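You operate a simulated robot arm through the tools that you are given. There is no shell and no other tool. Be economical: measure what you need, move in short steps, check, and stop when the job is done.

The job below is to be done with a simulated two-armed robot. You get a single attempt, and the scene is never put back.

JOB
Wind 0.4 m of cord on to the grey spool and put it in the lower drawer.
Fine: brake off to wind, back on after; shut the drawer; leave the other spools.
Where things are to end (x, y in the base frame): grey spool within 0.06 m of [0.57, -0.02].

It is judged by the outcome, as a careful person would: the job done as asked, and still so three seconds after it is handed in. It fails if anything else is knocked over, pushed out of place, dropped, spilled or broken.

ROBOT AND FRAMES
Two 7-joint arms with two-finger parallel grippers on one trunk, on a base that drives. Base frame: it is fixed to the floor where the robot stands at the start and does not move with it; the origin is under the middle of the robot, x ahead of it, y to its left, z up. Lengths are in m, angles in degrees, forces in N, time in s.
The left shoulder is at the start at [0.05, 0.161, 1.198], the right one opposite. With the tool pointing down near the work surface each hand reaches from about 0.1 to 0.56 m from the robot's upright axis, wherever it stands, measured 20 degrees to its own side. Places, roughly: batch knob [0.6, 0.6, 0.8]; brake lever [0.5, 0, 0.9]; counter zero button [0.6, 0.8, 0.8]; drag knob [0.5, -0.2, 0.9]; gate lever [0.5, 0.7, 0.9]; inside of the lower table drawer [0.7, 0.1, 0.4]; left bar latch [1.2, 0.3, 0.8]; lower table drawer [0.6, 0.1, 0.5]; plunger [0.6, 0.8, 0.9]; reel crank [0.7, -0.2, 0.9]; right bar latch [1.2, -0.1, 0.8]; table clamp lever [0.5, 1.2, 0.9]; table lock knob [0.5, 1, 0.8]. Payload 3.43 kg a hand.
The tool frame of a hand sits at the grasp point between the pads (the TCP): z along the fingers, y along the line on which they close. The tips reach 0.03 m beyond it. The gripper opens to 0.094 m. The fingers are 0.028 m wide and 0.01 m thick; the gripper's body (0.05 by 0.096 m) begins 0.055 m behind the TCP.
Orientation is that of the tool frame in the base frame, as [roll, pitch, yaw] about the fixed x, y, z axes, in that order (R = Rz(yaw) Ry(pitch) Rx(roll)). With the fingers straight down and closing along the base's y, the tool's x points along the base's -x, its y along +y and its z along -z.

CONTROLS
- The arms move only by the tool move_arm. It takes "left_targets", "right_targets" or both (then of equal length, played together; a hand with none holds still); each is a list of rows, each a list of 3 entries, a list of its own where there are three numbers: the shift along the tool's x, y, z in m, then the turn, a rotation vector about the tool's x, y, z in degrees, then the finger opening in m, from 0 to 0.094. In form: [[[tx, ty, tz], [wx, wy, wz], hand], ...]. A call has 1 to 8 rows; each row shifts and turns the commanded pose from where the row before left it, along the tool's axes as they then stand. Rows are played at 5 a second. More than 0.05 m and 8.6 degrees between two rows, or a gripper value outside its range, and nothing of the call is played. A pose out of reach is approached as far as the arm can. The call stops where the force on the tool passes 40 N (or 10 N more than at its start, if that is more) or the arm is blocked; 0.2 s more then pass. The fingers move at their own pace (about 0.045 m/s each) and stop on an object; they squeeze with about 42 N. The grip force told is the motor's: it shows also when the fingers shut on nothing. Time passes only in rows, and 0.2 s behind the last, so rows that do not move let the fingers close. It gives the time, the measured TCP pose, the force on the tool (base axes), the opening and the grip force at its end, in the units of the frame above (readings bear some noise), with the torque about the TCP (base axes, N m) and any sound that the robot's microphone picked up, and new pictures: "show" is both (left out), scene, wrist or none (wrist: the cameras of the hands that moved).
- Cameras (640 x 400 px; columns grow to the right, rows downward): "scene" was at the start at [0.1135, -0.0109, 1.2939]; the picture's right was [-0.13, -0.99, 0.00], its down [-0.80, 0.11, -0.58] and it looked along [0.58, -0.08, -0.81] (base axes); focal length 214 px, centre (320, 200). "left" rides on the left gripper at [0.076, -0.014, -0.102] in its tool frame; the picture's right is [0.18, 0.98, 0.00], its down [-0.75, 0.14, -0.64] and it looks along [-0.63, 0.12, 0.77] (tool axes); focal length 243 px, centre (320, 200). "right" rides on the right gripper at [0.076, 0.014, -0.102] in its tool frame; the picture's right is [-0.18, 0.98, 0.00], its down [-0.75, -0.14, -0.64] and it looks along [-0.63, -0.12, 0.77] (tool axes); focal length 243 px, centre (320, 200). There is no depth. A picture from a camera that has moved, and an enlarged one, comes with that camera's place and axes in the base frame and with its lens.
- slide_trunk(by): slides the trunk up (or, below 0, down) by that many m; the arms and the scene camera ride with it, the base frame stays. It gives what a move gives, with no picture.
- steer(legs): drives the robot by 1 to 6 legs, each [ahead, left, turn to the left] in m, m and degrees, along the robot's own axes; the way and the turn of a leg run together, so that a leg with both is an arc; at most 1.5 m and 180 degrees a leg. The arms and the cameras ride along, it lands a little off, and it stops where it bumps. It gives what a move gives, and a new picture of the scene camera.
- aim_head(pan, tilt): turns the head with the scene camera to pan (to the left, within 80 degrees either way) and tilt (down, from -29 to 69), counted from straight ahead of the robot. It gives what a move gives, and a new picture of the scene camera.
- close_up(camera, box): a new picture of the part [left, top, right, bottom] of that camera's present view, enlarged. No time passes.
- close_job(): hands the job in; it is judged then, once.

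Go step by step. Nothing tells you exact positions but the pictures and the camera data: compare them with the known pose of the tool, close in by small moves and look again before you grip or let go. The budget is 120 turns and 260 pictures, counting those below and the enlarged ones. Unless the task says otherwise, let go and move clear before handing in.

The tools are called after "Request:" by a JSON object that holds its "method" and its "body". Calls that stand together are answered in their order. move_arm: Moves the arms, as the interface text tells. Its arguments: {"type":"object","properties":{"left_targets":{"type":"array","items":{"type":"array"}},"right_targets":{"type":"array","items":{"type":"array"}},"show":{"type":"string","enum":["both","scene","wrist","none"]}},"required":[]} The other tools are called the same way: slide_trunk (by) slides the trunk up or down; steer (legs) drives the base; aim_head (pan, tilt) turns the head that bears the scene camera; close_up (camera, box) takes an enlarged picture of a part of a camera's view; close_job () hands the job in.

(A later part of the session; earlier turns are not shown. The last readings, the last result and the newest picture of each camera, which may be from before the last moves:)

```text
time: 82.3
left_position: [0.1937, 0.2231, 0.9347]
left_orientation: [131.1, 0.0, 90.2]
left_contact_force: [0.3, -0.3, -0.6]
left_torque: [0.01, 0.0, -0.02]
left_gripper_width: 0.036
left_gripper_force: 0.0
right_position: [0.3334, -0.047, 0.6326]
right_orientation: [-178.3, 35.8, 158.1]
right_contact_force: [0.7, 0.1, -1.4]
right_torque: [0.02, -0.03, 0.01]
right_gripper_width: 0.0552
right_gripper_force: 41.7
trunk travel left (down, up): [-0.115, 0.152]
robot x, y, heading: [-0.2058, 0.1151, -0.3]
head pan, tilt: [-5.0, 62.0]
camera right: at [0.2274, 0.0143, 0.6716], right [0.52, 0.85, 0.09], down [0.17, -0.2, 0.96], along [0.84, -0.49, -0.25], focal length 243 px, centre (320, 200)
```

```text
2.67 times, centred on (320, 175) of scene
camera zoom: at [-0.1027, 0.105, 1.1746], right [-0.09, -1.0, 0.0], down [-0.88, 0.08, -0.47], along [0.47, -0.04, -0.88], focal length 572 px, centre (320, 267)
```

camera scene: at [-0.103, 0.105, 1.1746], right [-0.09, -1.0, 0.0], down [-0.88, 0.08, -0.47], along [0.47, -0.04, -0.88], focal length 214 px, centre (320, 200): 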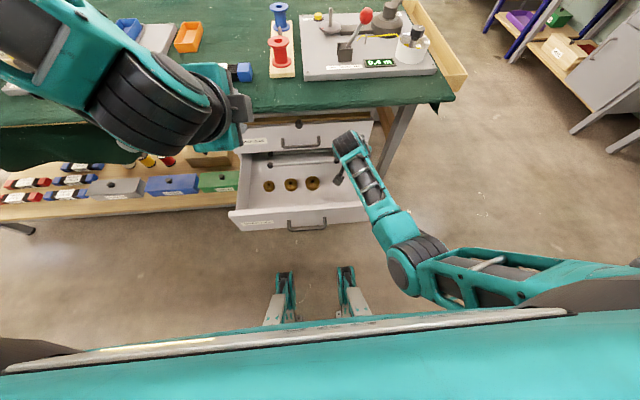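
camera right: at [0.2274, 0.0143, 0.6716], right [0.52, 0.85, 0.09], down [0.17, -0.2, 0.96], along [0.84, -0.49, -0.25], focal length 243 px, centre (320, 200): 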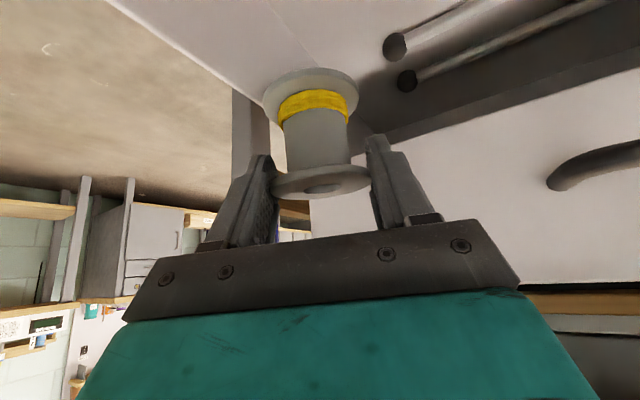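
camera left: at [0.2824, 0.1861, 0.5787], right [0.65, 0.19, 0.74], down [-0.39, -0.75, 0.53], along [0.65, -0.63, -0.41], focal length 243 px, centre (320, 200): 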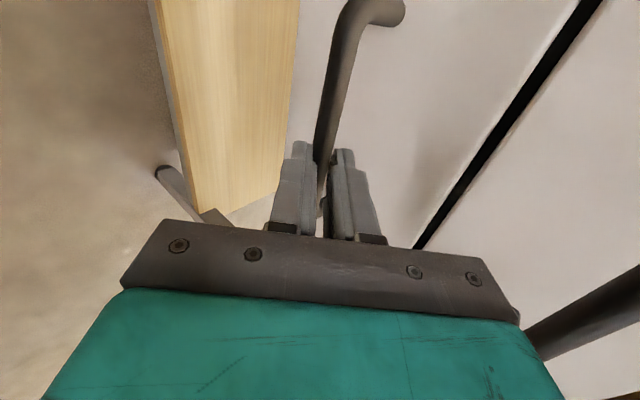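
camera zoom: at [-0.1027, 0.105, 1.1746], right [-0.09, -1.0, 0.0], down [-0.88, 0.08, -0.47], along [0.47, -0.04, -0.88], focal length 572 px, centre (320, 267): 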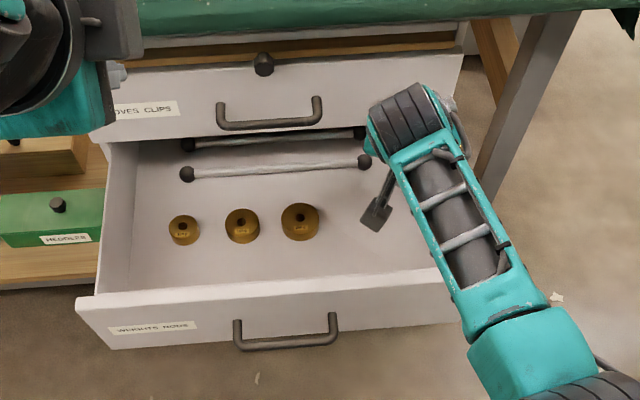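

The drawer was nudged in about 15 mm, and the spool is still firmly held. I'll draw the hand back, move the base nearer and lower again with the higher trunk.

Request:
{"method": "move_arm", "body": {"right_targets": [[[0.0323, 0.0054, -0.0235], [0, 0, 0], 0.03]], "show": "none"}}

Request:
{"method": "steer", "body": {"legs": [[0.04, 0, 0]]}}

Request:
{"method": "move_arm", "body": {"right_targets": [[[0.0206, 0, 0.0283], [0, 0, 0], 0.03], [[0.0147, 0, 0.0202], [0, 0, 0], 0.03]], "show": "both"}}

Request:
{"method": "close_up", "body": {"camera": "scene", "box": [220, 100, 420, 250]}}

```text
time: 82.9
left_position: [0.1938, 0.2224, 0.9346]
left_orientation: [131.1, 0.1, 90.2]
left_contact_force: [-0.6, -0.2, -1.2]
left_torque: [-0.02, -0.02, 0.04]
left_gripper_width: 0.0361
left_gripper_force: 0.1
right_position: [0.3471, -0.061, 0.6817]
right_orientation: [-177.7, 42.8, 157.5]
right_contact_force: [0.5, -0.3, -0.1]
right_torque: [0.0, 0.02, -0.01]
right_gripper_width: 0.0552
right_gripper_force: 42.4
trunk travel left (down, up): [-0.115, 0.152]
robot x, y, heading: [-0.2074, 0.1096, -0.0]
head pan, tilt: [-5.0, 62.0]
stopped in row 1 (right hand): the arm was blocked; the commanded pose is now the measured one
```

```text
time: 83.9
left_position: [0.2284, 0.223, 0.9362]
left_orientation: [131.0, 0.1, 90.2]
left_contact_force: [0.4, -1.1, 0.0]
left_torque: [-0.02, 0.03, 0.02]
left_gripper_width: 0.0361
left_gripper_force: 0.0
right_position: [0.3769, -0.0608, 0.6816]
right_orientation: [-176.9, 41.8, 157.8]
right_contact_force: [-7.7, 2.0, 3.5]
right_torque: [0.07, -0.04, 0.26]
right_gripper_width: 0.0554
right_gripper_force: 41.7
trunk travel left (down, up): [-0.115, 0.152]
robot x, y, heading: [-0.1705, 0.1132, 0.0]
head pan, tilt: [-5.0, 62.0]
stopped in leg 1: the force on the tool passed its limit at 119 N (the readings are from after the stop); the commanded pose is now the measured one
camera scene: at [-0.0695, 0.1053, 1.1746], right [-0.09, -1.0, 0.0], down [-0.88, 0.08, -0.47], along [0.47, -0.04, -0.88], focal length 214 px, centre (320, 200)
```

scene: 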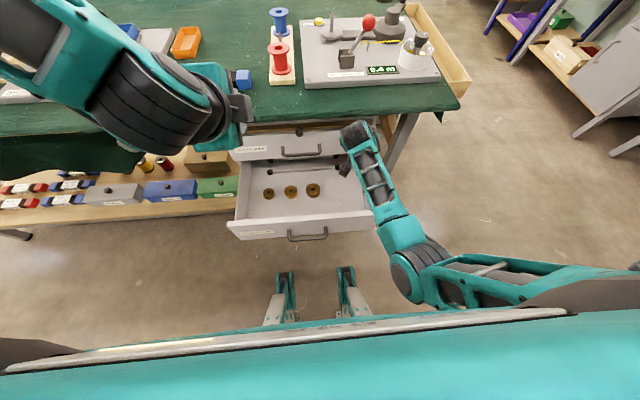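

```text
time: 84.2
left_position: [0.227, 0.2228, 0.937]
left_orientation: [131.0, 0.1, 90.1]
left_contact_force: [-0.1, 0.0, -0.1]
left_torque: [-0.01, 0.0, 0.01]
left_gripper_width: 0.0359
left_gripper_force: 0.1
right_position: [0.3777, -0.0599, 0.6799]
right_orientation: [-176.9, 42.4, 157.9]
right_contact_force: [-19.8, 1.7, 12.2]
right_torque: [0.27, -0.19, 0.49]
right_gripper_width: 0.0552
right_gripper_force: 42.2
trunk travel left (down, up): [-0.115, 0.152]
robot x, y, heading: [-0.1726, 0.1094, -0.2]
head pan, tilt: [-5.0, 62.0]
stopped in row 1 (right hand): the force on the tool passed its limit at 66 N (the readings are from after the stop); the commanded pose is now the measured one
camera scene: at [-0.0715, 0.1053, 1.175], right [-0.09, -1.0, 0.0], down [-0.88, 0.08, -0.47], along [0.47, -0.04, -0.88], focal length 214 px, centre (320, 200)
camera right: at [0.269, 0.0054, 0.7052], right [0.53, 0.84, 0.08], down [0.07, -0.14, 0.99], along [0.85, -0.52, -0.13], focal length 243 px, centre (320, 200)
```

scene: 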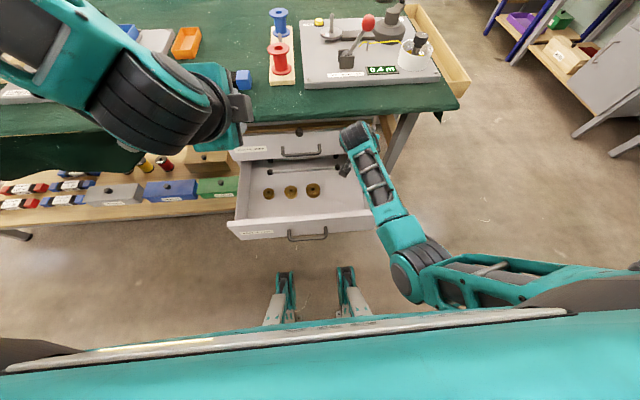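
right: 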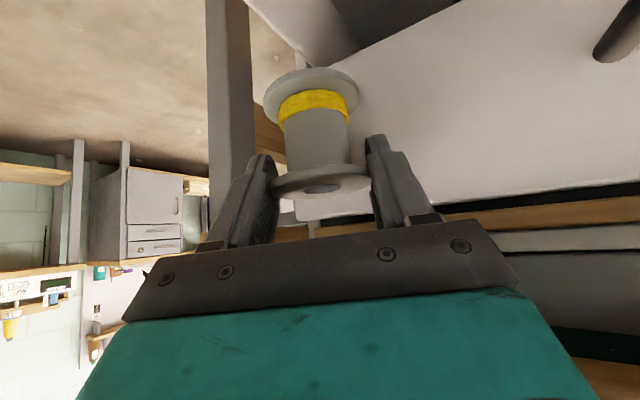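

```text
2.67 times, centred on (320, 175) of scene
camera zoom: at [-0.0715, 0.1053, 1.175], right [-0.09, -1.0, 0.0], down [-0.88, 0.08, -0.47], along [0.47, -0.04, -0.88], focal length 572 px, centre (320, 267)
```

zoom: 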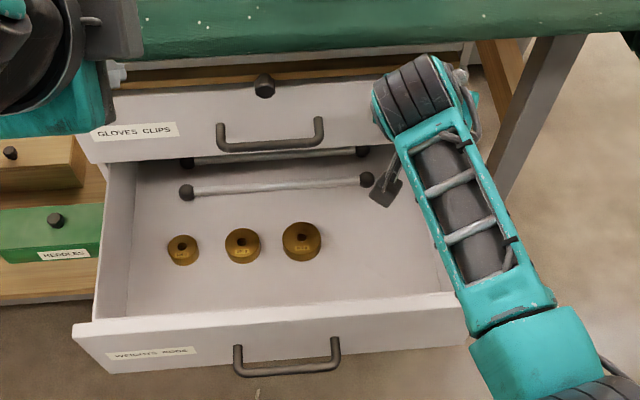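

The hand is pressed on the upper drawer face and the elbow is too near the open drawer, so coming closer was the wrong idea. I'll back away first.

Request:
{"method": "steer", "body": {"legs": [[-0.07, 0, 0]]}}

```text
time: 85.2
left_position: [0.1598, 0.2231, 0.9344]
left_orientation: [131.0, 0.1, 90.2]
left_contact_force: [0.4, 0.0, 0.3]
left_torque: [-0.02, -0.01, 0.04]
left_gripper_width: 0.0358
left_gripper_force: 0.1
right_position: [0.3101, -0.0606, 0.6789]
right_orientation: [-176.9, 42.2, 157.8]
right_contact_force: [-0.6, 0.7, 0.5]
right_torque: [0.02, -0.01, 0.01]
right_gripper_width: 0.0553
right_gripper_force: 41.7
trunk travel left (down, up): [-0.115, 0.152]
robot x, y, heading: [-0.2465, 0.1105, 0.1]
head pan, tilt: [-5.0, 62.0]
camera scene: at [-0.1393, 0.105, 1.1746], right [-0.09, -1.0, 0.0], down [-0.88, 0.08, -0.47], along [0.47, -0.04, -0.88], focal length 214 px, centre (320, 200)
```

scene: 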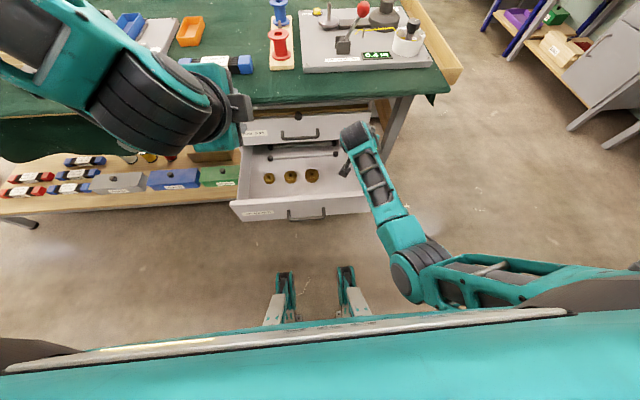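

Now I'll bring the tool nearer to vertical (the spool will lean a bit, within its stable range) so the wrist and camera ride higher, and centre over the spot.

Request:
{"method": "move_arm", "body": {"right_targets": [[[0, 0, 0], [0, 8, 0], 0.03], [[0, 0, 0], [0, 8, 0], 0.03], [[0, 0, 0], [-3, 8, 0], 0.03]], "show": "both"}}

```text
time: 86.0
left_position: [0.1584, 0.2222, 0.9351]
left_orientation: [131.1, 0.1, 90.2]
left_contact_force: [-0.2, 0.0, 0.5]
left_torque: [-0.04, 0.01, -0.05]
left_gripper_width: 0.0358
left_gripper_force: 0.0
right_position: [0.3094, -0.0604, 0.6796]
right_orientation: [179.5, 18.2, 156.8]
right_contact_force: [0.4, 0.5, -0.6]
right_torque: [-0.02, 0.01, -0.01]
right_gripper_width: 0.0551
right_gripper_force: 42.2
trunk travel left (down, up): [-0.115, 0.152]
robot x, y, heading: [-0.2464, 0.1127, 0.2]
head pan, tilt: [-5.0, 62.0]
camera scene: at [-0.1389, 0.105, 1.1746], right [-0.09, -1.0, 0.0], down [-0.88, 0.08, -0.47], along [0.47, -0.04, -0.88], focal length 214 px, centre (320, 200)
camera right: at [0.218, -0.0067, 0.7531], right [0.54, 0.84, 0.07], down [0.42, -0.34, 0.84], along [0.73, -0.43, -0.53], focal length 243 px, centre (320, 200)
```

scene: 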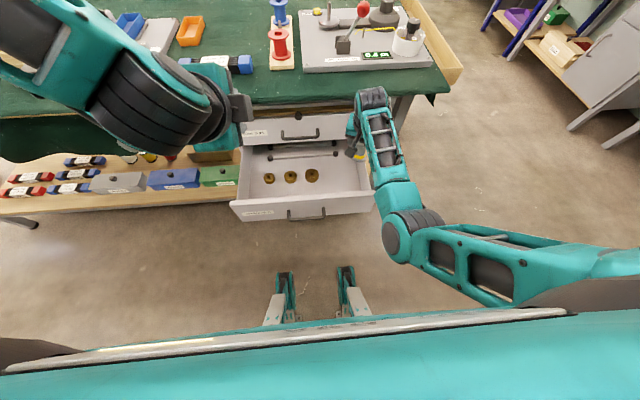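
right: 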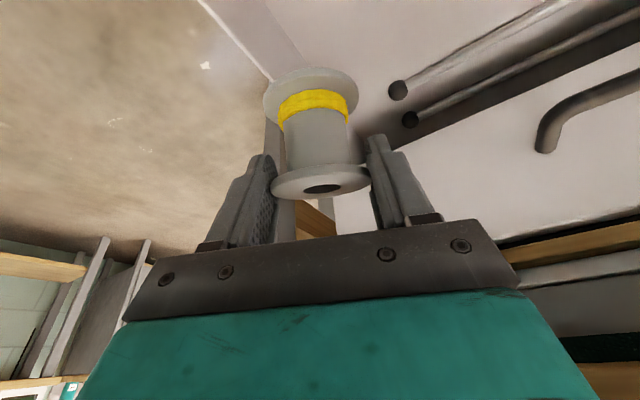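

Request:
{"method": "move_arm", "body": {"right_targets": [[[-0.0069, 0.0223, 0.0233], [0, 0, 0], 0.03], [[-0.0069, 0.0223, 0.0233], [0, 0, 0], 0.03], [[0.0094, 0, 0.0285], [0, 0, 0], 0.03]], "show": "both"}}

```text
time: 86.8
left_position: [0.1598, 0.222, 0.9357]
left_orientation: [131.1, 0.1, 90.2]
left_contact_force: [0.2, 0.7, 0.0]
left_torque: [0.02, 0.01, -0.01]
left_gripper_width: 0.036
left_gripper_force: 0.0
right_position: [0.3547, -0.03, 0.6091]
right_orientation: [179.6, 18.3, 156.6]
right_contact_force: [-0.2, 0.1, 0.4]
right_torque: [-0.01, 0.02, -0.01]
right_gripper_width: 0.0555
right_gripper_force: 41.9
trunk travel left (down, up): [-0.115, 0.152]
robot x, y, heading: [-0.2441, 0.1099, -0.1]
head pan, tilt: [-5.0, 62.0]
camera scene: at [-0.1389, 0.1049, 1.1746], right [-0.09, -1.0, 0.0], down [-0.88, 0.08, -0.47], along [0.47, -0.04, -0.88], focal length 214 px, centre (320, 200)
camera right: at [0.2624, 0.024, 0.6835], right [0.55, 0.84, 0.07], down [0.41, -0.34, 0.85], along [0.73, -0.43, -0.53], focal length 243 px, centre (320, 200)
```

scene: 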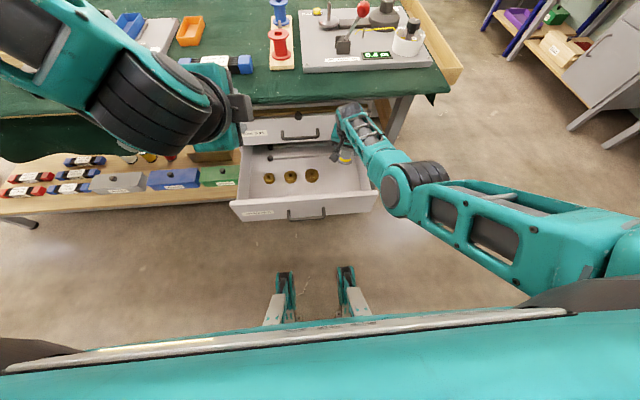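
right: 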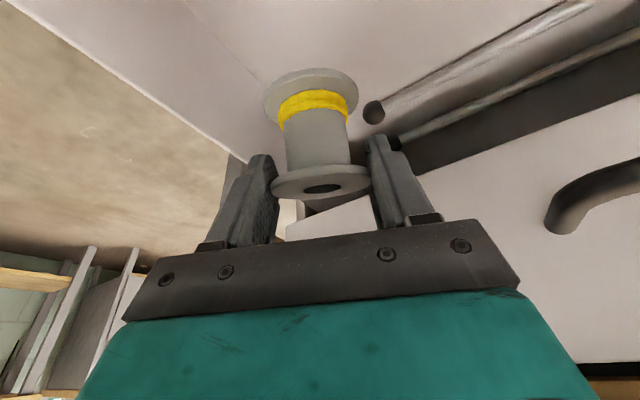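

Good clearance now, elbow well above the drawer. Lowering on.

Request:
{"method": "move_arm", "body": {"right_targets": [[[0.0078, 0, 0.0237], [0, 0, 0], 0.03], [[0.0078, 0, 0.0237], [0, 0, 0], 0.03], [[0.0031, 0, 0.0095], [0, 0, 0], 0.03]], "show": "both"}}

```text
time: 87.6
left_position: [0.1577, 0.2229, 0.9347]
left_orientation: [131.1, 0.1, 90.2]
left_contact_force: [0.2, 0.1, -0.2]
left_torque: [-0.01, -0.01, 0.01]
left_gripper_width: 0.0363
left_gripper_force: 0.0
right_position: [0.3418, -0.0358, 0.5644]
right_orientation: [179.5, 18.3, 156.9]
right_contact_force: [0.0, -0.4, -1.0]
right_torque: [0.06, 0.05, 0.01]
right_gripper_width: 0.0556
right_gripper_force: 41.8
right hand out of reach, approached as far as the arm can: row 2, 3
trunk travel left (down, up): [-0.115, 0.152]
robot x, y, heading: [-0.2439, 0.1108, 0.1]
head pan, tilt: [-5.0, 62.0]
camera scene: at [-0.139, 0.1049, 1.1746], right [-0.09, -1.0, 0.0], down [-0.88, 0.08, -0.47], along [0.47, -0.04, -0.88], focal length 214 px, centre (320, 200)
camera right: at [0.2506, 0.0186, 0.638], right [0.55, 0.84, 0.07], down [0.41, -0.34, 0.85], along [0.73, -0.43, -0.53], focal length 243 px, centre (320, 200)
```

scene: 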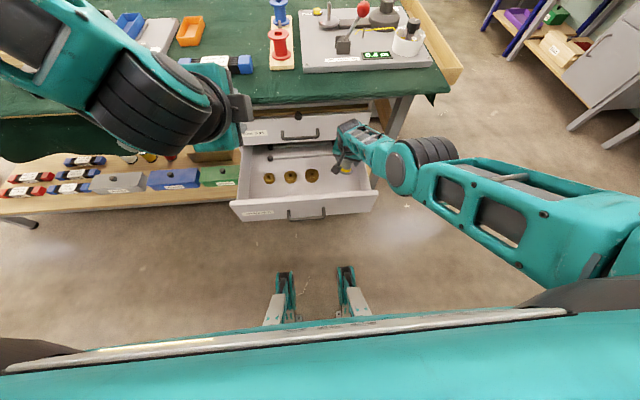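
right: 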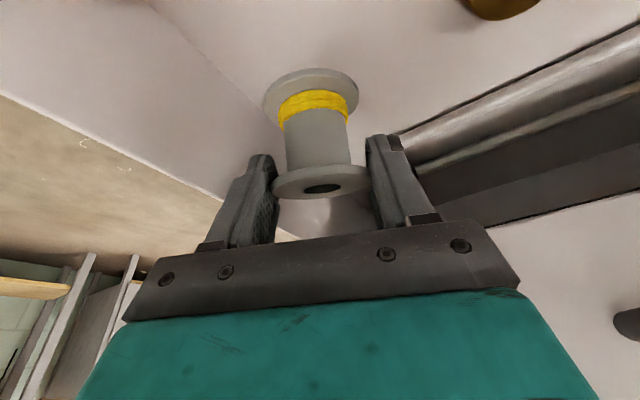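

The arm is now stretched but in the right posture. I'll lower straight down with the trunk.

Request:
{"method": "slide_trunk", "body": {"by": -0.025}}

Request:
{"method": "close_up", "body": {"camera": "right", "box": [160, 0, 480, 200]}}

Request:
{"method": "close_up", "body": {"camera": "scene", "box": [220, 90, 480, 250]}}

```text
time: 88.3
left_position: [0.1582, 0.2213, 0.91]
left_orientation: [131.1, 0.2, 90.2]
left_contact_force: [-0.3, -1.0, 0.1]
left_torque: [-0.03, 0.0, 0.03]
left_gripper_width: 0.0362
left_gripper_force: 0.0
right_position: [0.3413, -0.0356, 0.5387]
right_orientation: [179.6, 18.4, 156.8]
right_contact_force: [-0.5, -0.7, -1.0]
right_torque: [0.0, -0.02, -0.01]
right_gripper_width: 0.0552
right_gripper_force: 42.0
trunk travel left (down, up): [-0.09, 0.177]
robot x, y, heading: [-0.2453, 0.1111, -0.0]
head pan, tilt: [-5.0, 62.0]
```

```text
2.00 times, centred on (320, 100) of right
camera zoom: at [0.2505, 0.0186, 0.6131], right [0.55, 0.84, 0.07], down [0.41, -0.34, 0.85], along [0.73, -0.43, -0.53], focal length 485 px, centre (320, 400)
```

zoom: 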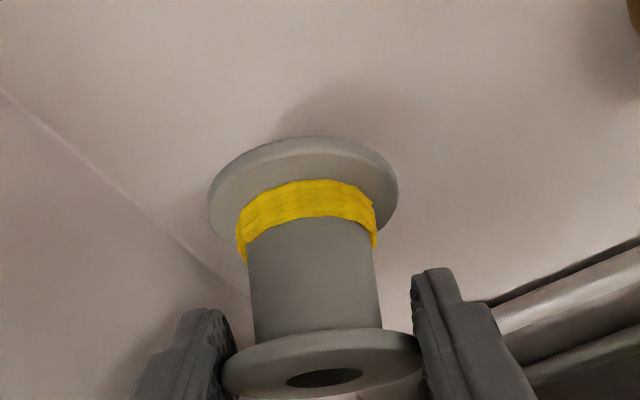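

```text
2.46 times, centred on (350, 170) of scene
camera zoom: at [-0.1391, 0.105, 1.1496], right [-0.09, -1.0, 0.0], down [-0.88, 0.08, -0.47], along [0.47, -0.04, -0.88], focal length 528 px, centre (246, 274)
```

zoom: 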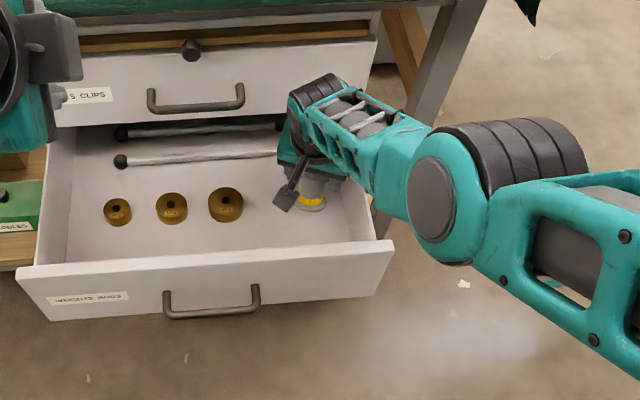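

Request:
{"method": "slide_trunk", "body": {"by": -0.01}}

Request:
{"method": "close_up", "body": {"camera": "right", "box": [160, 0, 480, 200]}}

```text
time: 88.9
left_position: [0.1586, 0.2212, 0.9002]
left_orientation: [131.2, 0.1, 90.2]
left_contact_force: [0.6, 0.1, 0.2]
left_torque: [-0.03, 0.0, -0.02]
left_gripper_width: 0.0362
left_gripper_force: 0.0
right_position: [0.342, -0.0357, 0.5285]
right_orientation: [179.4, 18.3, 156.8]
right_contact_force: [-0.4, 0.1, -1.4]
right_torque: [-0.01, 0.0, 0.0]
right_gripper_width: 0.0555
right_gripper_force: 42.3
trunk travel left (down, up): [-0.08, 0.187]
robot x, y, heading: [-0.2461, 0.108, 0.4]
head pan, tilt: [-5.0, 62.0]
```

```text
2.00 times, centred on (320, 100) of right
camera zoom: at [0.2505, 0.0187, 0.6031], right [0.55, 0.84, 0.07], down [0.41, -0.34, 0.85], along [0.73, -0.43, -0.53], focal length 485 px, centre (320, 400)
```

zoom: 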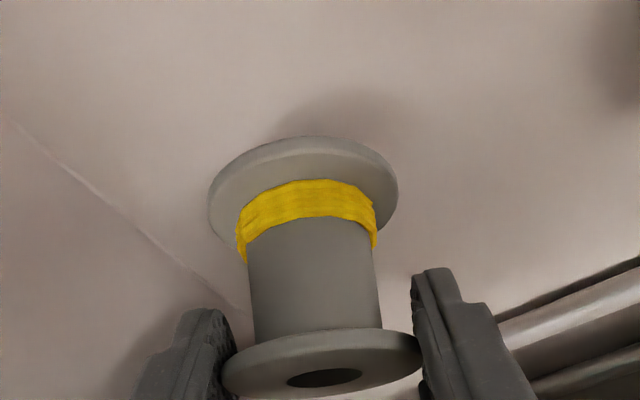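

Request:
{"method": "slide_trunk", "body": {"by": -0.008}}

Request:
{"method": "close_up", "body": {"camera": "right", "box": [160, 0, 480, 200]}}

```text
time: 89.5
left_position: [0.1587, 0.2222, 0.8922]
left_orientation: [131.1, 0.1, 90.2]
left_contact_force: [0.3, 0.3, 0.0]
left_torque: [-0.02, 0.03, 0.01]
left_gripper_width: 0.036
left_gripper_force: 0.2
right_position: [0.3416, -0.0349, 0.5205]
right_orientation: [179.5, 18.4, 156.8]
right_contact_force: [-0.4, -1.5, -0.7]
right_torque: [0.03, -0.01, -0.01]
right_gripper_width: 0.0553
right_gripper_force: 42.0
trunk travel left (down, up): [-0.072, 0.195]
robot x, y, heading: [-0.2447, 0.1121, 0.1]
head pan, tilt: [-5.0, 62.0]
```

```text
2.00 times, centred on (320, 100) of right
camera zoom: at [0.2504, 0.0188, 0.5951], right [0.55, 0.84, 0.07], down [0.41, -0.34, 0.85], along [0.73, -0.43, -0.53], focal length 485 px, centre (320, 400)
```

zoom: 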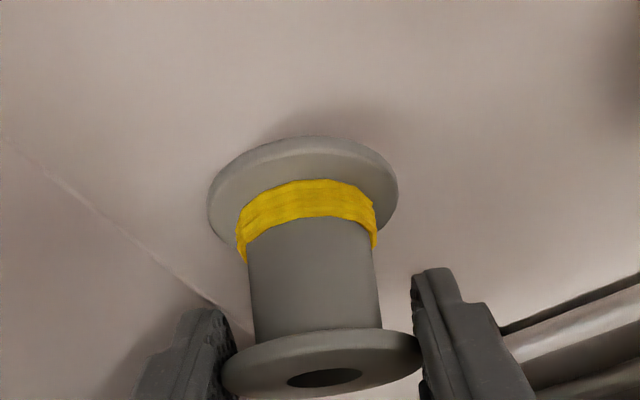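

Request:
{"method": "slide_trunk", "body": {"by": -0.008}}

Request:
{"method": "close_up", "body": {"camera": "right", "box": [160, 0, 480, 200]}}

```text
time: 90.0
left_position: [0.1578, 0.2226, 0.8845]
left_orientation: [131.0, 0.0, 90.3]
left_contact_force: [-0.2, -0.3, -1.2]
left_torque: [0.02, 0.02, -0.02]
left_gripper_width: 0.0358
left_gripper_force: 0.0
right_position: [0.3456, -0.0352, 0.5159]
right_orientation: [179.3, 18.9, 156.9]
right_contact_force: [0.8, -0.6, 15.3]
right_torque: [-0.17, -0.31, 0.01]
right_gripper_width: 0.0554
right_gripper_force: 41.9
trunk travel left (down, up): [-0.064, 0.203]
robot x, y, heading: [-0.2459, 0.1117, -0.0]
head pan, tilt: [-5.0, 62.0]
```

```text
2.00 times, centred on (320, 100) of right
camera zoom: at [0.2527, 0.0189, 0.5903], right [0.54, 0.84, 0.07], down [0.41, -0.34, 0.85], along [0.73, -0.43, -0.52], focal length 485 px, centre (320, 400)
```

zoom: 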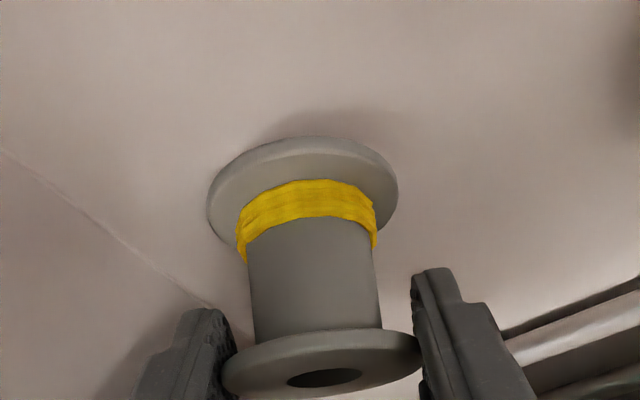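

The spool touches the floor (15 N, contact under the grasp). I'll tip the hand forward again to bring the spool upright before releasing.

Request:
{"method": "move_arm", "body": {"right_targets": [[[0, 0, 0], [0, -7, 0], 0.03], [[0, 0, 0], [0, -7, 0], 0.03], [[0, 0, 0], [0, -5, 0], 0.03]], "show": "wrist"}}

Request:
{"method": "close_up", "body": {"camera": "scene", "box": [220, 90, 480, 250]}}

```text
time: 90.7
left_position: [0.1578, 0.2214, 0.884]
left_orientation: [130.9, 0.1, 90.2]
left_contact_force: [0.1, 0.2, 0.6]
left_torque: [-0.04, 0.0, 0.04]
left_gripper_width: 0.0359
left_gripper_force: 0.0
right_position: [0.3496, -0.0353, 0.5232]
right_orientation: [178.8, 34.3, 156.1]
right_contact_force: [0.3, -2.7, 13.0]
right_torque: [0.91, 1.72, 0.13]
right_gripper_width: 0.0554
right_gripper_force: 41.4
trunk travel left (down, up): [-0.064, 0.203]
robot x, y, heading: [-0.2436, 0.1089, 0.1]
head pan, tilt: [-5.0, 62.0]
stopped in row 3 (right hand): the force on the tool passed its limit at 51 N (the readings are from after the stop); the commanded pose is now the measured one
camera right: at [0.2446, 0.0249, 0.5658], right [0.53, 0.84, 0.12], down [0.18, -0.25, 0.95], along [0.83, -0.48, -0.28], focal length 243 px, centre (320, 200)
```

right: 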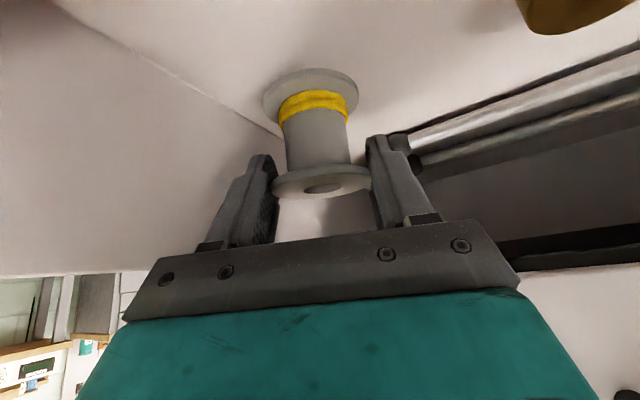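

```text
2.46 times, centred on (350, 170) of scene
camera zoom: at [-0.1393, 0.1049, 1.1235], right [-0.09, -1.0, 0.0], down [-0.88, 0.08, -0.47], along [0.47, -0.04, -0.88], focal length 528 px, centre (246, 274)
```

zoom: 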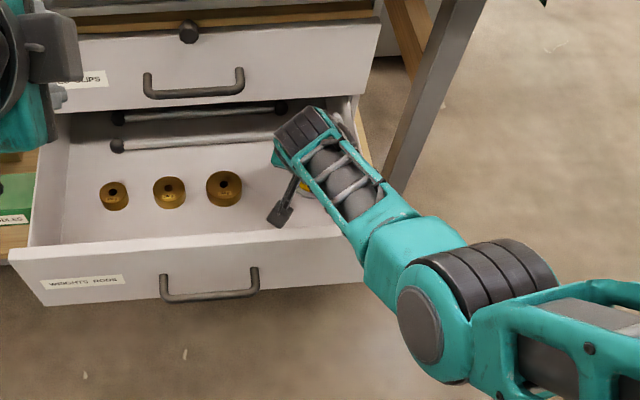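

The camera housing just met the drawer front again; I'll tip back 9° and finish with the trunk.

Request:
{"method": "move_arm", "body": {"right_targets": [[[0, 0, -0.003], [0, 6, 0], 0.03], [[0, 0, 0], [0, 3, 0], 0.03]], "show": "none"}}

Request:
{"method": "slide_trunk", "body": {"by": -0.008}}

Request:
{"method": "close_up", "body": {"camera": "scene", "box": [220, 90, 480, 250]}}

```text
time: 91.3
left_position: [0.1579, 0.2221, 0.884]
left_orientation: [131.2, 0.2, 90.2]
left_contact_force: [-0.6, 0.2, 0.2]
left_torque: [-0.02, 0.03, -0.03]
left_gripper_width: 0.0359
left_gripper_force: 0.0
right_position: [0.3464, -0.0354, 0.5222]
right_orientation: [179.3, 24.9, 156.5]
right_contact_force: [-0.8, -0.5, -1.3]
right_torque: [0.0, -0.03, 0.05]
right_gripper_width: 0.0554
right_gripper_force: 42.3
trunk travel left (down, up): [-0.064, 0.203]
robot x, y, heading: [-0.2446, 0.1113, -0.0]
head pan, tilt: [-5.0, 62.0]
```

```text
time: 91.9
left_position: [0.1589, 0.2224, 0.8776]
left_orientation: [131.1, 0.1, 90.3]
left_contact_force: [0.5, -0.3, 0.0]
left_torque: [-0.01, -0.05, 0.03]
left_gripper_width: 0.0361
left_gripper_force: 0.1
right_position: [0.3474, -0.0352, 0.5157]
right_orientation: [179.1, 25.0, 156.3]
right_contact_force: [0.9, 0.9, 1.1]
right_torque: [-0.01, -0.12, 0.02]
right_gripper_width: 0.0552
right_gripper_force: 42.2
trunk travel left (down, up): [-0.056, 0.211]
robot x, y, heading: [-0.2448, 0.1111, -0.1]
head pan, tilt: [-5.0, 62.0]
```

```text
2.46 times, centred on (350, 170) of scene
camera zoom: at [-0.1391, 0.1049, 1.1156], right [-0.09, -1.0, 0.0], down [-0.88, 0.08, -0.47], along [0.47, -0.04, -0.88], focal length 528 px, centre (246, 274)
```

zoom: 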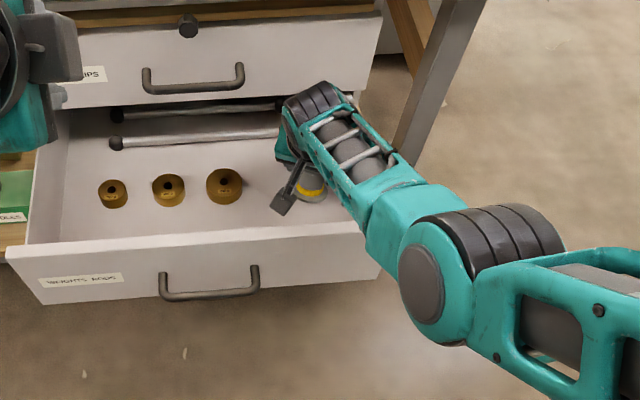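

Touching now. A hair lower, then release gently.

Request:
{"method": "slide_trunk", "body": {"by": -0.003}}

Request:
{"method": "move_arm", "body": {"right_targets": [[[0, 0, 0], [0, 0, 0], 0.06], [[0, 0, 0], [0, 0, 0], 0.07], [[0, 0, 0], [0, 0, 0], 0.08], [[0, 0, 0], [0, 0, 0], 0.085]], "show": "wrist"}}

```text
time: 92.4
left_position: [0.1579, 0.2219, 0.875]
left_orientation: [131.1, 0.0, 90.2]
left_contact_force: [0.0, 0.5, -0.3]
left_torque: [0.02, -0.01, -0.02]
left_gripper_width: 0.036
left_gripper_force: 0.1
right_position: [0.3491, -0.0358, 0.5161]
right_orientation: [178.9, 25.4, 156.4]
right_contact_force: [0.8, -1.0, 13.7]
right_torque: [-0.17, -0.3, -0.04]
right_gripper_width: 0.0551
right_gripper_force: 41.8
trunk travel left (down, up): [-0.053, 0.214]
robot x, y, heading: [-0.2467, 0.1152, -0.1]
head pan, tilt: [-5.0, 62.0]
```

```text
time: 93.4
left_position: [0.1585, 0.221, 0.8727]
left_orientation: [131.1, 0.2, 90.2]
left_contact_force: [-0.8, -0.6, -0.5]
left_torque: [-0.03, 0.03, -0.02]
left_gripper_width: 0.0358
left_gripper_force: 0.2
right_position: [0.3479, -0.0358, 0.5122]
right_orientation: [179.1, 25.0, 156.3]
right_contact_force: [-0.8, 0.1, -0.6]
right_torque: [0.02, 0.02, -0.06]
right_gripper_width: 0.0846
right_gripper_force: 0.0
trunk travel left (down, up): [-0.053, 0.214]
robot x, y, heading: [-0.2467, 0.1113, -0.0]
head pan, tilt: [-5.0, 62.0]
camera right: at [0.2482, 0.0218, 0.5732], right [0.54, 0.84, 0.09], down [0.32, -0.3, 0.9], along [0.78, -0.46, -0.43], focal length 243 px, centre (320, 200)
```

right: 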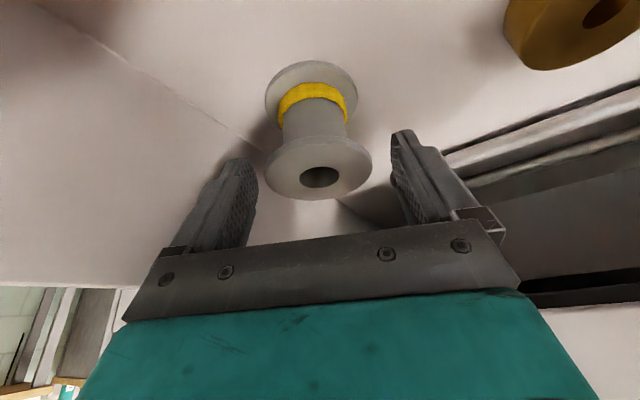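

The spool stands upright at about (0.335, -0.028) in the open drawer. I'll raise straight up with the trunk.

Request:
{"method": "slide_trunk", "body": {"by": 0.13}}

Request:
{"method": "steer", "body": {"legs": [[-0.15, 0, 0]]}}

Request:
{"method": "close_up", "body": {"camera": "scene", "box": [220, 70, 420, 220]}}

```text
time: 95.0
left_position: [0.159, 0.2222, 1.003]
left_orientation: [131.1, 0.1, 90.2]
left_contact_force: [0.1, -0.7, -0.3]
left_torque: [-0.02, 0.0, -0.01]
left_gripper_width: 0.0361
left_gripper_force: 0.0
right_position: [0.3464, -0.0351, 0.6408]
right_orientation: [179.2, 25.0, 156.5]
right_contact_force: [0.3, -0.8, -0.1]
right_torque: [-0.02, -0.02, -0.01]
right_gripper_width: 0.0845
right_gripper_force: 0.0
trunk travel left (down, up): [-0.183, 0.084]
robot x, y, heading: [-0.245, 0.1121, 0.2]
head pan, tilt: [-5.0, 62.0]
```

```text
time: 96.4
left_position: [0.008, 0.2223, 1.0033]
left_orientation: [131.0, 0.1, 90.2]
left_contact_force: [-0.5, 0.4, 0.7]
left_torque: [0.01, 0.03, -0.01]
left_gripper_width: 0.0358
left_gripper_force: 0.1
right_position: [0.1973, -0.0368, 0.6425]
right_orientation: [179.1, 25.0, 156.5]
right_contact_force: [0.6, 0.0, 0.8]
right_torque: [-0.02, -0.02, 0.02]
right_gripper_width: 0.0851
right_gripper_force: 0.1
trunk travel left (down, up): [-0.183, 0.084]
robot x, y, heading: [-0.3962, 0.1108, 0.1]
head pan, tilt: [-5.0, 62.0]
camera scene: at [-0.2894, 0.1048, 1.2427], right [-0.09, -1.0, 0.0], down [-0.88, 0.08, -0.47], along [0.47, -0.04, -0.88], focal length 214 px, centre (320, 200)
```

scene: 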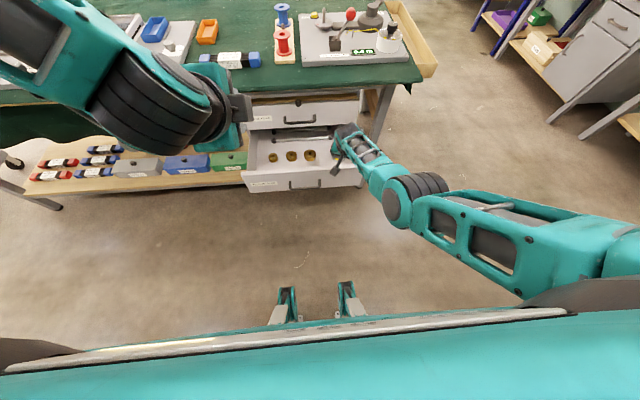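

```text
2.67 times, centred on (320, 145) of scene
camera zoom: at [-0.2894, 0.1048, 1.2427], right [-0.09, -1.0, 0.0], down [-0.88, 0.08, -0.47], along [0.47, -0.04, -0.88], focal length 572 px, centre (320, 347)
```

zoom: 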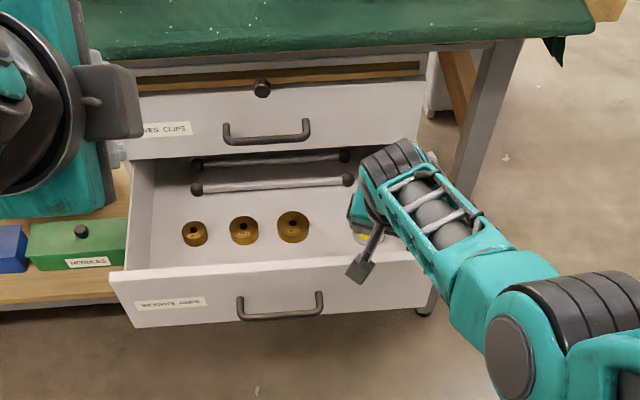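

The spool is in. I'll move the right hand up and away before going back to the handle with the left.

Request:
{"method": "move_arm", "body": {"right_targets": [[[-0.0185, -0.0264, -0.0308], [0, 0, 0], 0.085], [[-0.0185, -0.0264, -0.0308], [0, 0, 0], 0.085], [[-0.0185, -0.0264, -0.0308], [0, 0, 0], 0.085], [[-0.0185, -0.0264, -0.0308], [0, 0, 0], 0.085], [[-0.0185, -0.0264, -0.0308], [0, 0, 0], 0.085], [[-0.0185, -0.0264, -0.0308], [0, 0, 0], 0.085], [[-0.0185, -0.0264, -0.0308], [0, 0, 0], 0.085]], "show": "scene"}}

Request:
{"method": "close_up", "body": {"camera": "scene", "box": [220, 70, 420, 220]}}

```text
time: 98.0
left_position: [0.0081, 0.221, 1.0028]
left_orientation: [131.2, 0.1, 90.1]
left_contact_force: [-0.1, 0.7, 1.1]
left_torque: [-0.04, -0.04, 0.03]
left_gripper_width: 0.0359
left_gripper_force: 0.0
right_position: [0.146, -0.2188, 0.8911]
right_orientation: [179.1, 25.0, 156.5]
right_contact_force: [-0.4, -0.1, -0.1]
right_torque: [0.02, -0.01, -0.02]
right_gripper_width: 0.0852
right_gripper_force: 0.1
trunk travel left (down, up): [-0.183, 0.084]
robot x, y, heading: [-0.3931, 0.1133, 0.1]
head pan, tilt: [-5.0, 62.0]
camera scene: at [-0.289, 0.1046, 1.2426], right [-0.09, -1.0, 0.0], down [-0.88, 0.08, -0.47], along [0.47, -0.04, -0.88], focal length 214 px, centre (320, 200)
```

scene: 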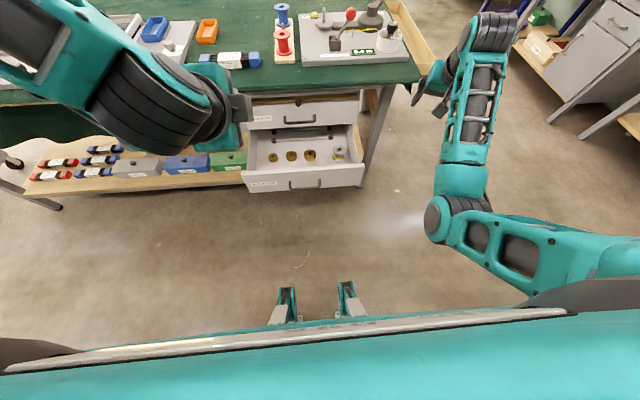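

```text
2.67 times, centred on (320, 145) of scene
camera zoom: at [-0.289, 0.1046, 1.2426], right [-0.09, -1.0, 0.0], down [-0.88, 0.08, -0.47], along [0.47, -0.04, -0.88], focal length 572 px, centre (320, 347)
```

zoom: 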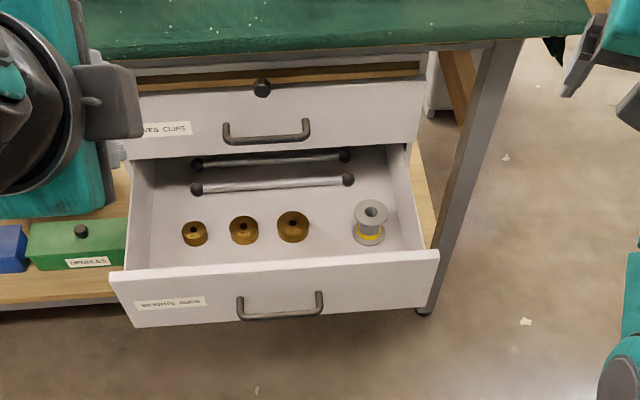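

The spool stands upright near the front right of the drawer, about 0.186 m behind the handle bar, which puts it at x of about 0.565 when shut. I'll tuck the right hand back, then lower the trunk for the left.

Request:
{"method": "move_arm", "body": {"right_targets": [[[0.0174, -0.0178, -0.0302], [0, 0, 0], 0.05], [[0.0174, -0.0178, -0.0302], [0, 0, 0], 0.05], [[0.0174, -0.0178, -0.0302], [0, 0, 0], 0.05], [[0.0174, -0.0178, -0.0302], [0, 0, 0], 0.05], [[0.0174, -0.0178, -0.0302], [0, 0, 0], 0.05], [[0.0174, -0.0178, -0.0302], [0, 0, 0], 0.05]], "show": "none"}}

Request:
{"method": "slide_trunk", "body": {"by": -0.158}}

Request:
{"method": "steer", "body": {"legs": [[0.03, -0.053, 0]]}}

```text
time: 99.4
left_position: [0.0081, 0.2228, 1.0021]
left_orientation: [131.1, 0.1, 90.1]
left_contact_force: [-0.6, -0.4, 0.7]
left_torque: [-0.02, 0.01, 0.01]
left_gripper_width: 0.0361
left_gripper_force: 0.1
right_position: [-0.0352, -0.281, 0.9954]
right_orientation: [179.0, 24.8, 156.5]
right_contact_force: [-0.3, -0.3, -0.7]
right_torque: [0.03, 0.02, 0.04]
right_gripper_width: 0.0498
right_gripper_force: 0.0
right hand out of reach, approached as far as the arm can: row 5, 6
trunk travel left (down, up): [-0.183, 0.084]
robot x, y, heading: [-0.3927, 0.1135, -0.1]
head pan, tilt: [-5.0, 62.0]
```

```text
time: 101.2
left_position: [0.0087, 0.222, 0.8452]
left_orientation: [131.1, 0.0, 90.2]
left_contact_force: [0.5, 0.1, -0.4]
left_torque: [-0.01, -0.01, -0.01]
left_gripper_width: 0.0361
left_gripper_force: 0.2
right_position: [-0.036, -0.282, 0.8368]
right_orientation: [179.2, 24.9, 156.5]
right_contact_force: [-0.2, 0.3, 0.4]
right_torque: [-0.01, 0.06, 0.0]
right_gripper_width: 0.05
right_gripper_force: 0.1
trunk travel left (down, up): [-0.025, 0.242]
robot x, y, heading: [-0.3912, 0.1119, 0.2]
head pan, tilt: [-5.0, 62.0]
```

```text
time: 102.3
left_position: [0.039, 0.1694, 0.8456]
left_orientation: [131.1, 0.1, 90.2]
left_contact_force: [0.4, -0.2, -1.0]
left_torque: [-0.02, 0.02, 0.02]
left_gripper_width: 0.0359
left_gripper_force: 0.1
right_position: [-0.0058, -0.3351, 0.836]
right_orientation: [179.2, 25.0, 156.5]
right_contact_force: [0.0, 0.0, 0.0]
right_torque: [0.02, -0.01, 0.03]
right_gripper_width: 0.0501
right_gripper_force: 0.1
trunk travel left (down, up): [-0.025, 0.242]
robot x, y, heading: [-0.3636, 0.0623, -0.0]
head pan, tilt: [-5.0, 62.0]
camera scene: at [-0.2588, 0.0516, 1.0846], right [-0.09, -1.0, 0.0], down [-0.88, 0.08, -0.47], along [0.47, -0.04, -0.88], focal length 214 px, centre (320, 200)
```

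scene: 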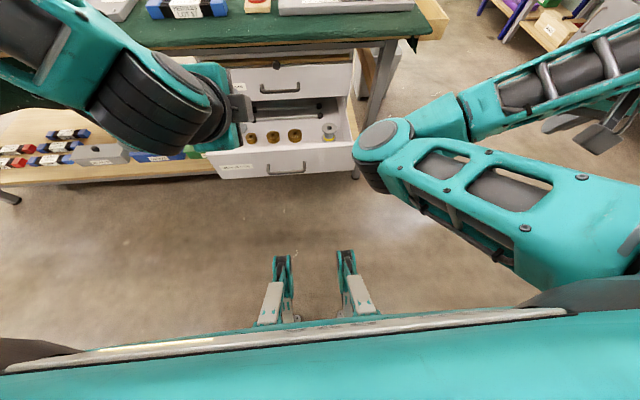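

Request:
{"method": "move_arm", "body": {"left_targets": [[[-0.01, -0.033, 0.0287], [0, 0, 0], 0.05], [[-0.01, -0.033, 0.0287], [0, 0, 0], 0.05], [[-0.01, -0.033, 0.0287], [0, 0, 0], 0.05], [[-0.01, -0.033, 0.0287], [0, 0, 0], 0.05], [[-0.01, -0.033, 0.0287], [0, 0, 0], 0.05], [[-0.01, -0.033, 0.0287], [0, 0, 0], 0.05]], "show": "both"}}

```text
time: 103.7
left_position: [0.0372, 0.1082, 0.5828]
left_orientation: [131.0, 0.1, 90.3]
left_contact_force: [0.1, -0.2, -0.4]
left_torque: [0.02, -0.04, 0.0]
left_gripper_width: 0.0501
left_gripper_force: 0.1
right_position: [-0.0057, -0.3351, 0.8373]
right_orientation: [179.1, 25.0, 156.5]
right_contact_force: [-0.6, -0.2, 0.7]
right_torque: [-0.01, 0.01, 0.02]
right_gripper_width: 0.0501
right_gripper_force: 0.0
trunk travel left (down, up): [-0.025, 0.242]
robot x, y, heading: [-0.3633, 0.0603, -0.0]
head pan, tilt: [-5.0, 62.0]
camera scene: at [-0.2589, 0.0516, 1.0847], right [-0.09, -1.0, 0.0], down [-0.88, 0.08, -0.47], along [0.47, -0.04, -0.88], focal length 214 px, centre (320, 200)
camera left: at [-0.0475, 0.1845, 0.639], right [0.64, 0.19, 0.74], down [-0.39, -0.75, 0.53], along [0.66, -0.63, -0.41], focal length 243 px, centre (320, 200)
```

scene: 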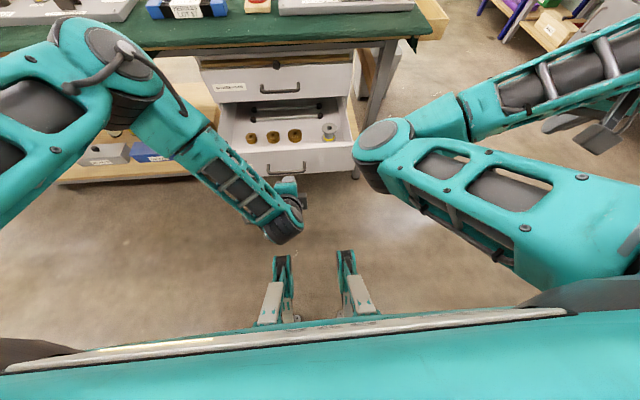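
left: 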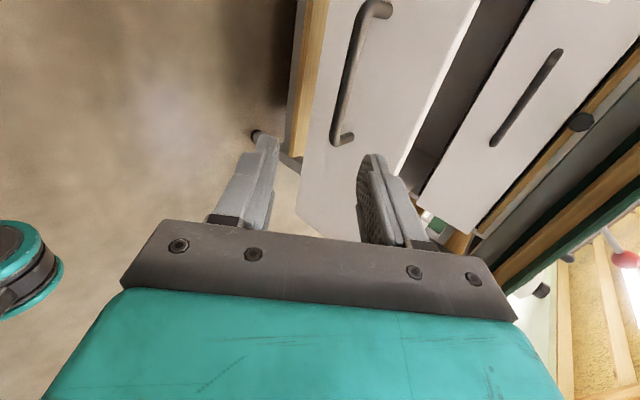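

Bar measured at x = 0.155. I'll drive 5 cm nearer and then slide the open fingers onto it.

Request:
{"method": "steer", "body": {"legs": [[0.05, 0, 0]]}}

Request:
{"method": "move_arm", "body": {"left_targets": [[[0.002, -0.0078, 0.011], [0, 0, 0], 0.036], [[0, 0, 0.03], [0, 0, 0], 0.036]], "show": "wrist"}}

```text
time: 104.7
left_position: [0.0871, 0.1084, 0.5825]
left_orientation: [131.2, 0.2, 90.2]
left_contact_force: [0.8, 1.0, -0.1]
left_torque: [0.01, 0.0, 0.0]
left_gripper_width: 0.05
left_gripper_force: 0.1
right_position: [0.045, -0.3338, 0.836]
right_orientation: [179.2, 24.9, 156.5]
right_contact_force: [0.2, -0.2, 0.0]
right_torque: [-0.02, -0.02, 0.0]
right_gripper_width: 0.0499
right_gripper_force: 0.1
trunk travel left (down, up): [-0.025, 0.242]
robot x, y, heading: [-0.3159, 0.0579, 0.1]
head pan, tilt: [-5.0, 62.0]
camera scene: at [-0.2092, 0.0517, 1.0846], right [-0.09, -1.0, 0.0], down [-0.88, 0.08, -0.47], along [0.47, -0.04, -0.88], focal length 214 px, centre (320, 200)
```

scene: 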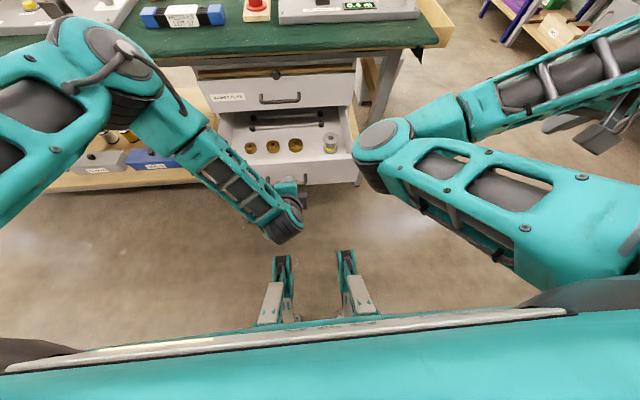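

```text
time: 105.2
left_position: [0.1134, 0.1104, 0.5511]
left_orientation: [131.1, 0.1, 90.2]
left_contact_force: [-0.3, 0.0, -0.6]
left_torque: [0.0, 0.01, 0.02]
left_gripper_width: 0.0358
left_gripper_force: 0.0
right_position: [0.045, -0.3344, 0.8367]
right_orientation: [179.3, 24.9, 156.5]
right_contact_force: [-0.3, 0.2, 0.0]
right_torque: [0.0, 0.02, -0.02]
right_gripper_width: 0.0503
right_gripper_force: 0.1
trunk travel left (down, up): [-0.025, 0.242]
robot x, y, heading: [-0.3173, 0.058, -0.1]
head pan, tilt: [-5.0, 62.0]
camera left: at [0.0279, 0.1867, 0.6069], right [0.65, 0.19, 0.74], down [-0.39, -0.75, 0.53], along [0.66, -0.63, -0.41], focal length 243 px, centre (320, 200)
```

left: 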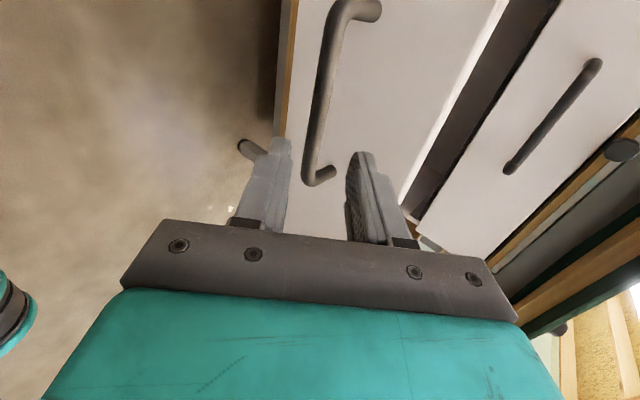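

Request:
{"method": "move_arm", "body": {"left_targets": [[[0, -0.001, 0.012], [0, 0, 0], 0.036], [[0, 0, 0.022], [0, 0, 0], 0.036], [[0, 0, 0], [0, 0, 0], 0.0], [[0, 0, 0], [0, 0, 0], 0.0], [[0, 0, 0], [0, 0, 0], 0.0]], "show": "wrist"}}

```text
time: 106.5
left_position: [0.1379, 0.1098, 0.5265]
left_orientation: [131.6, -0.2, 90.3]
left_contact_force: [-2.5, -0.7, -10.9]
left_torque: [-0.42, 0.3, 0.22]
left_gripper_width: 0.0119
left_gripper_force: 41.7
right_position: [0.0444, -0.3353, 0.8357]
right_orientation: [179.2, 25.0, 156.5]
right_contact_force: [0.9, -0.4, 0.1]
right_torque: [-0.05, -0.03, 0.01]
right_gripper_width: 0.0502
right_gripper_force: 0.2
trunk travel left (down, up): [-0.025, 0.242]
robot x, y, heading: [-0.3167, 0.0579, -0.1]
head pan, tilt: [-5.0, 62.0]
camera left: at [0.0518, 0.1856, 0.5837], right [0.65, 0.19, 0.73], down [-0.38, -0.76, 0.53], along [0.66, -0.63, -0.42], focal length 243 px, centre (320, 200)
```

left: 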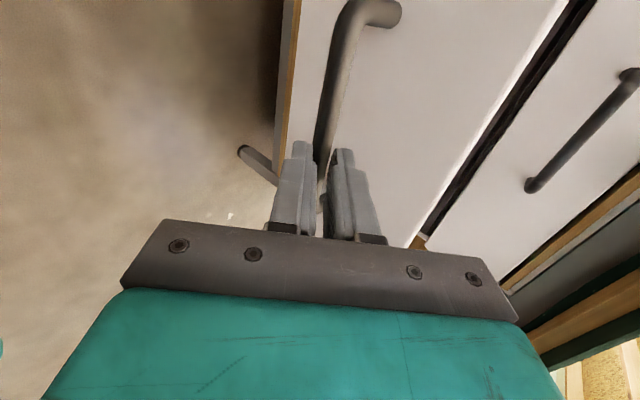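

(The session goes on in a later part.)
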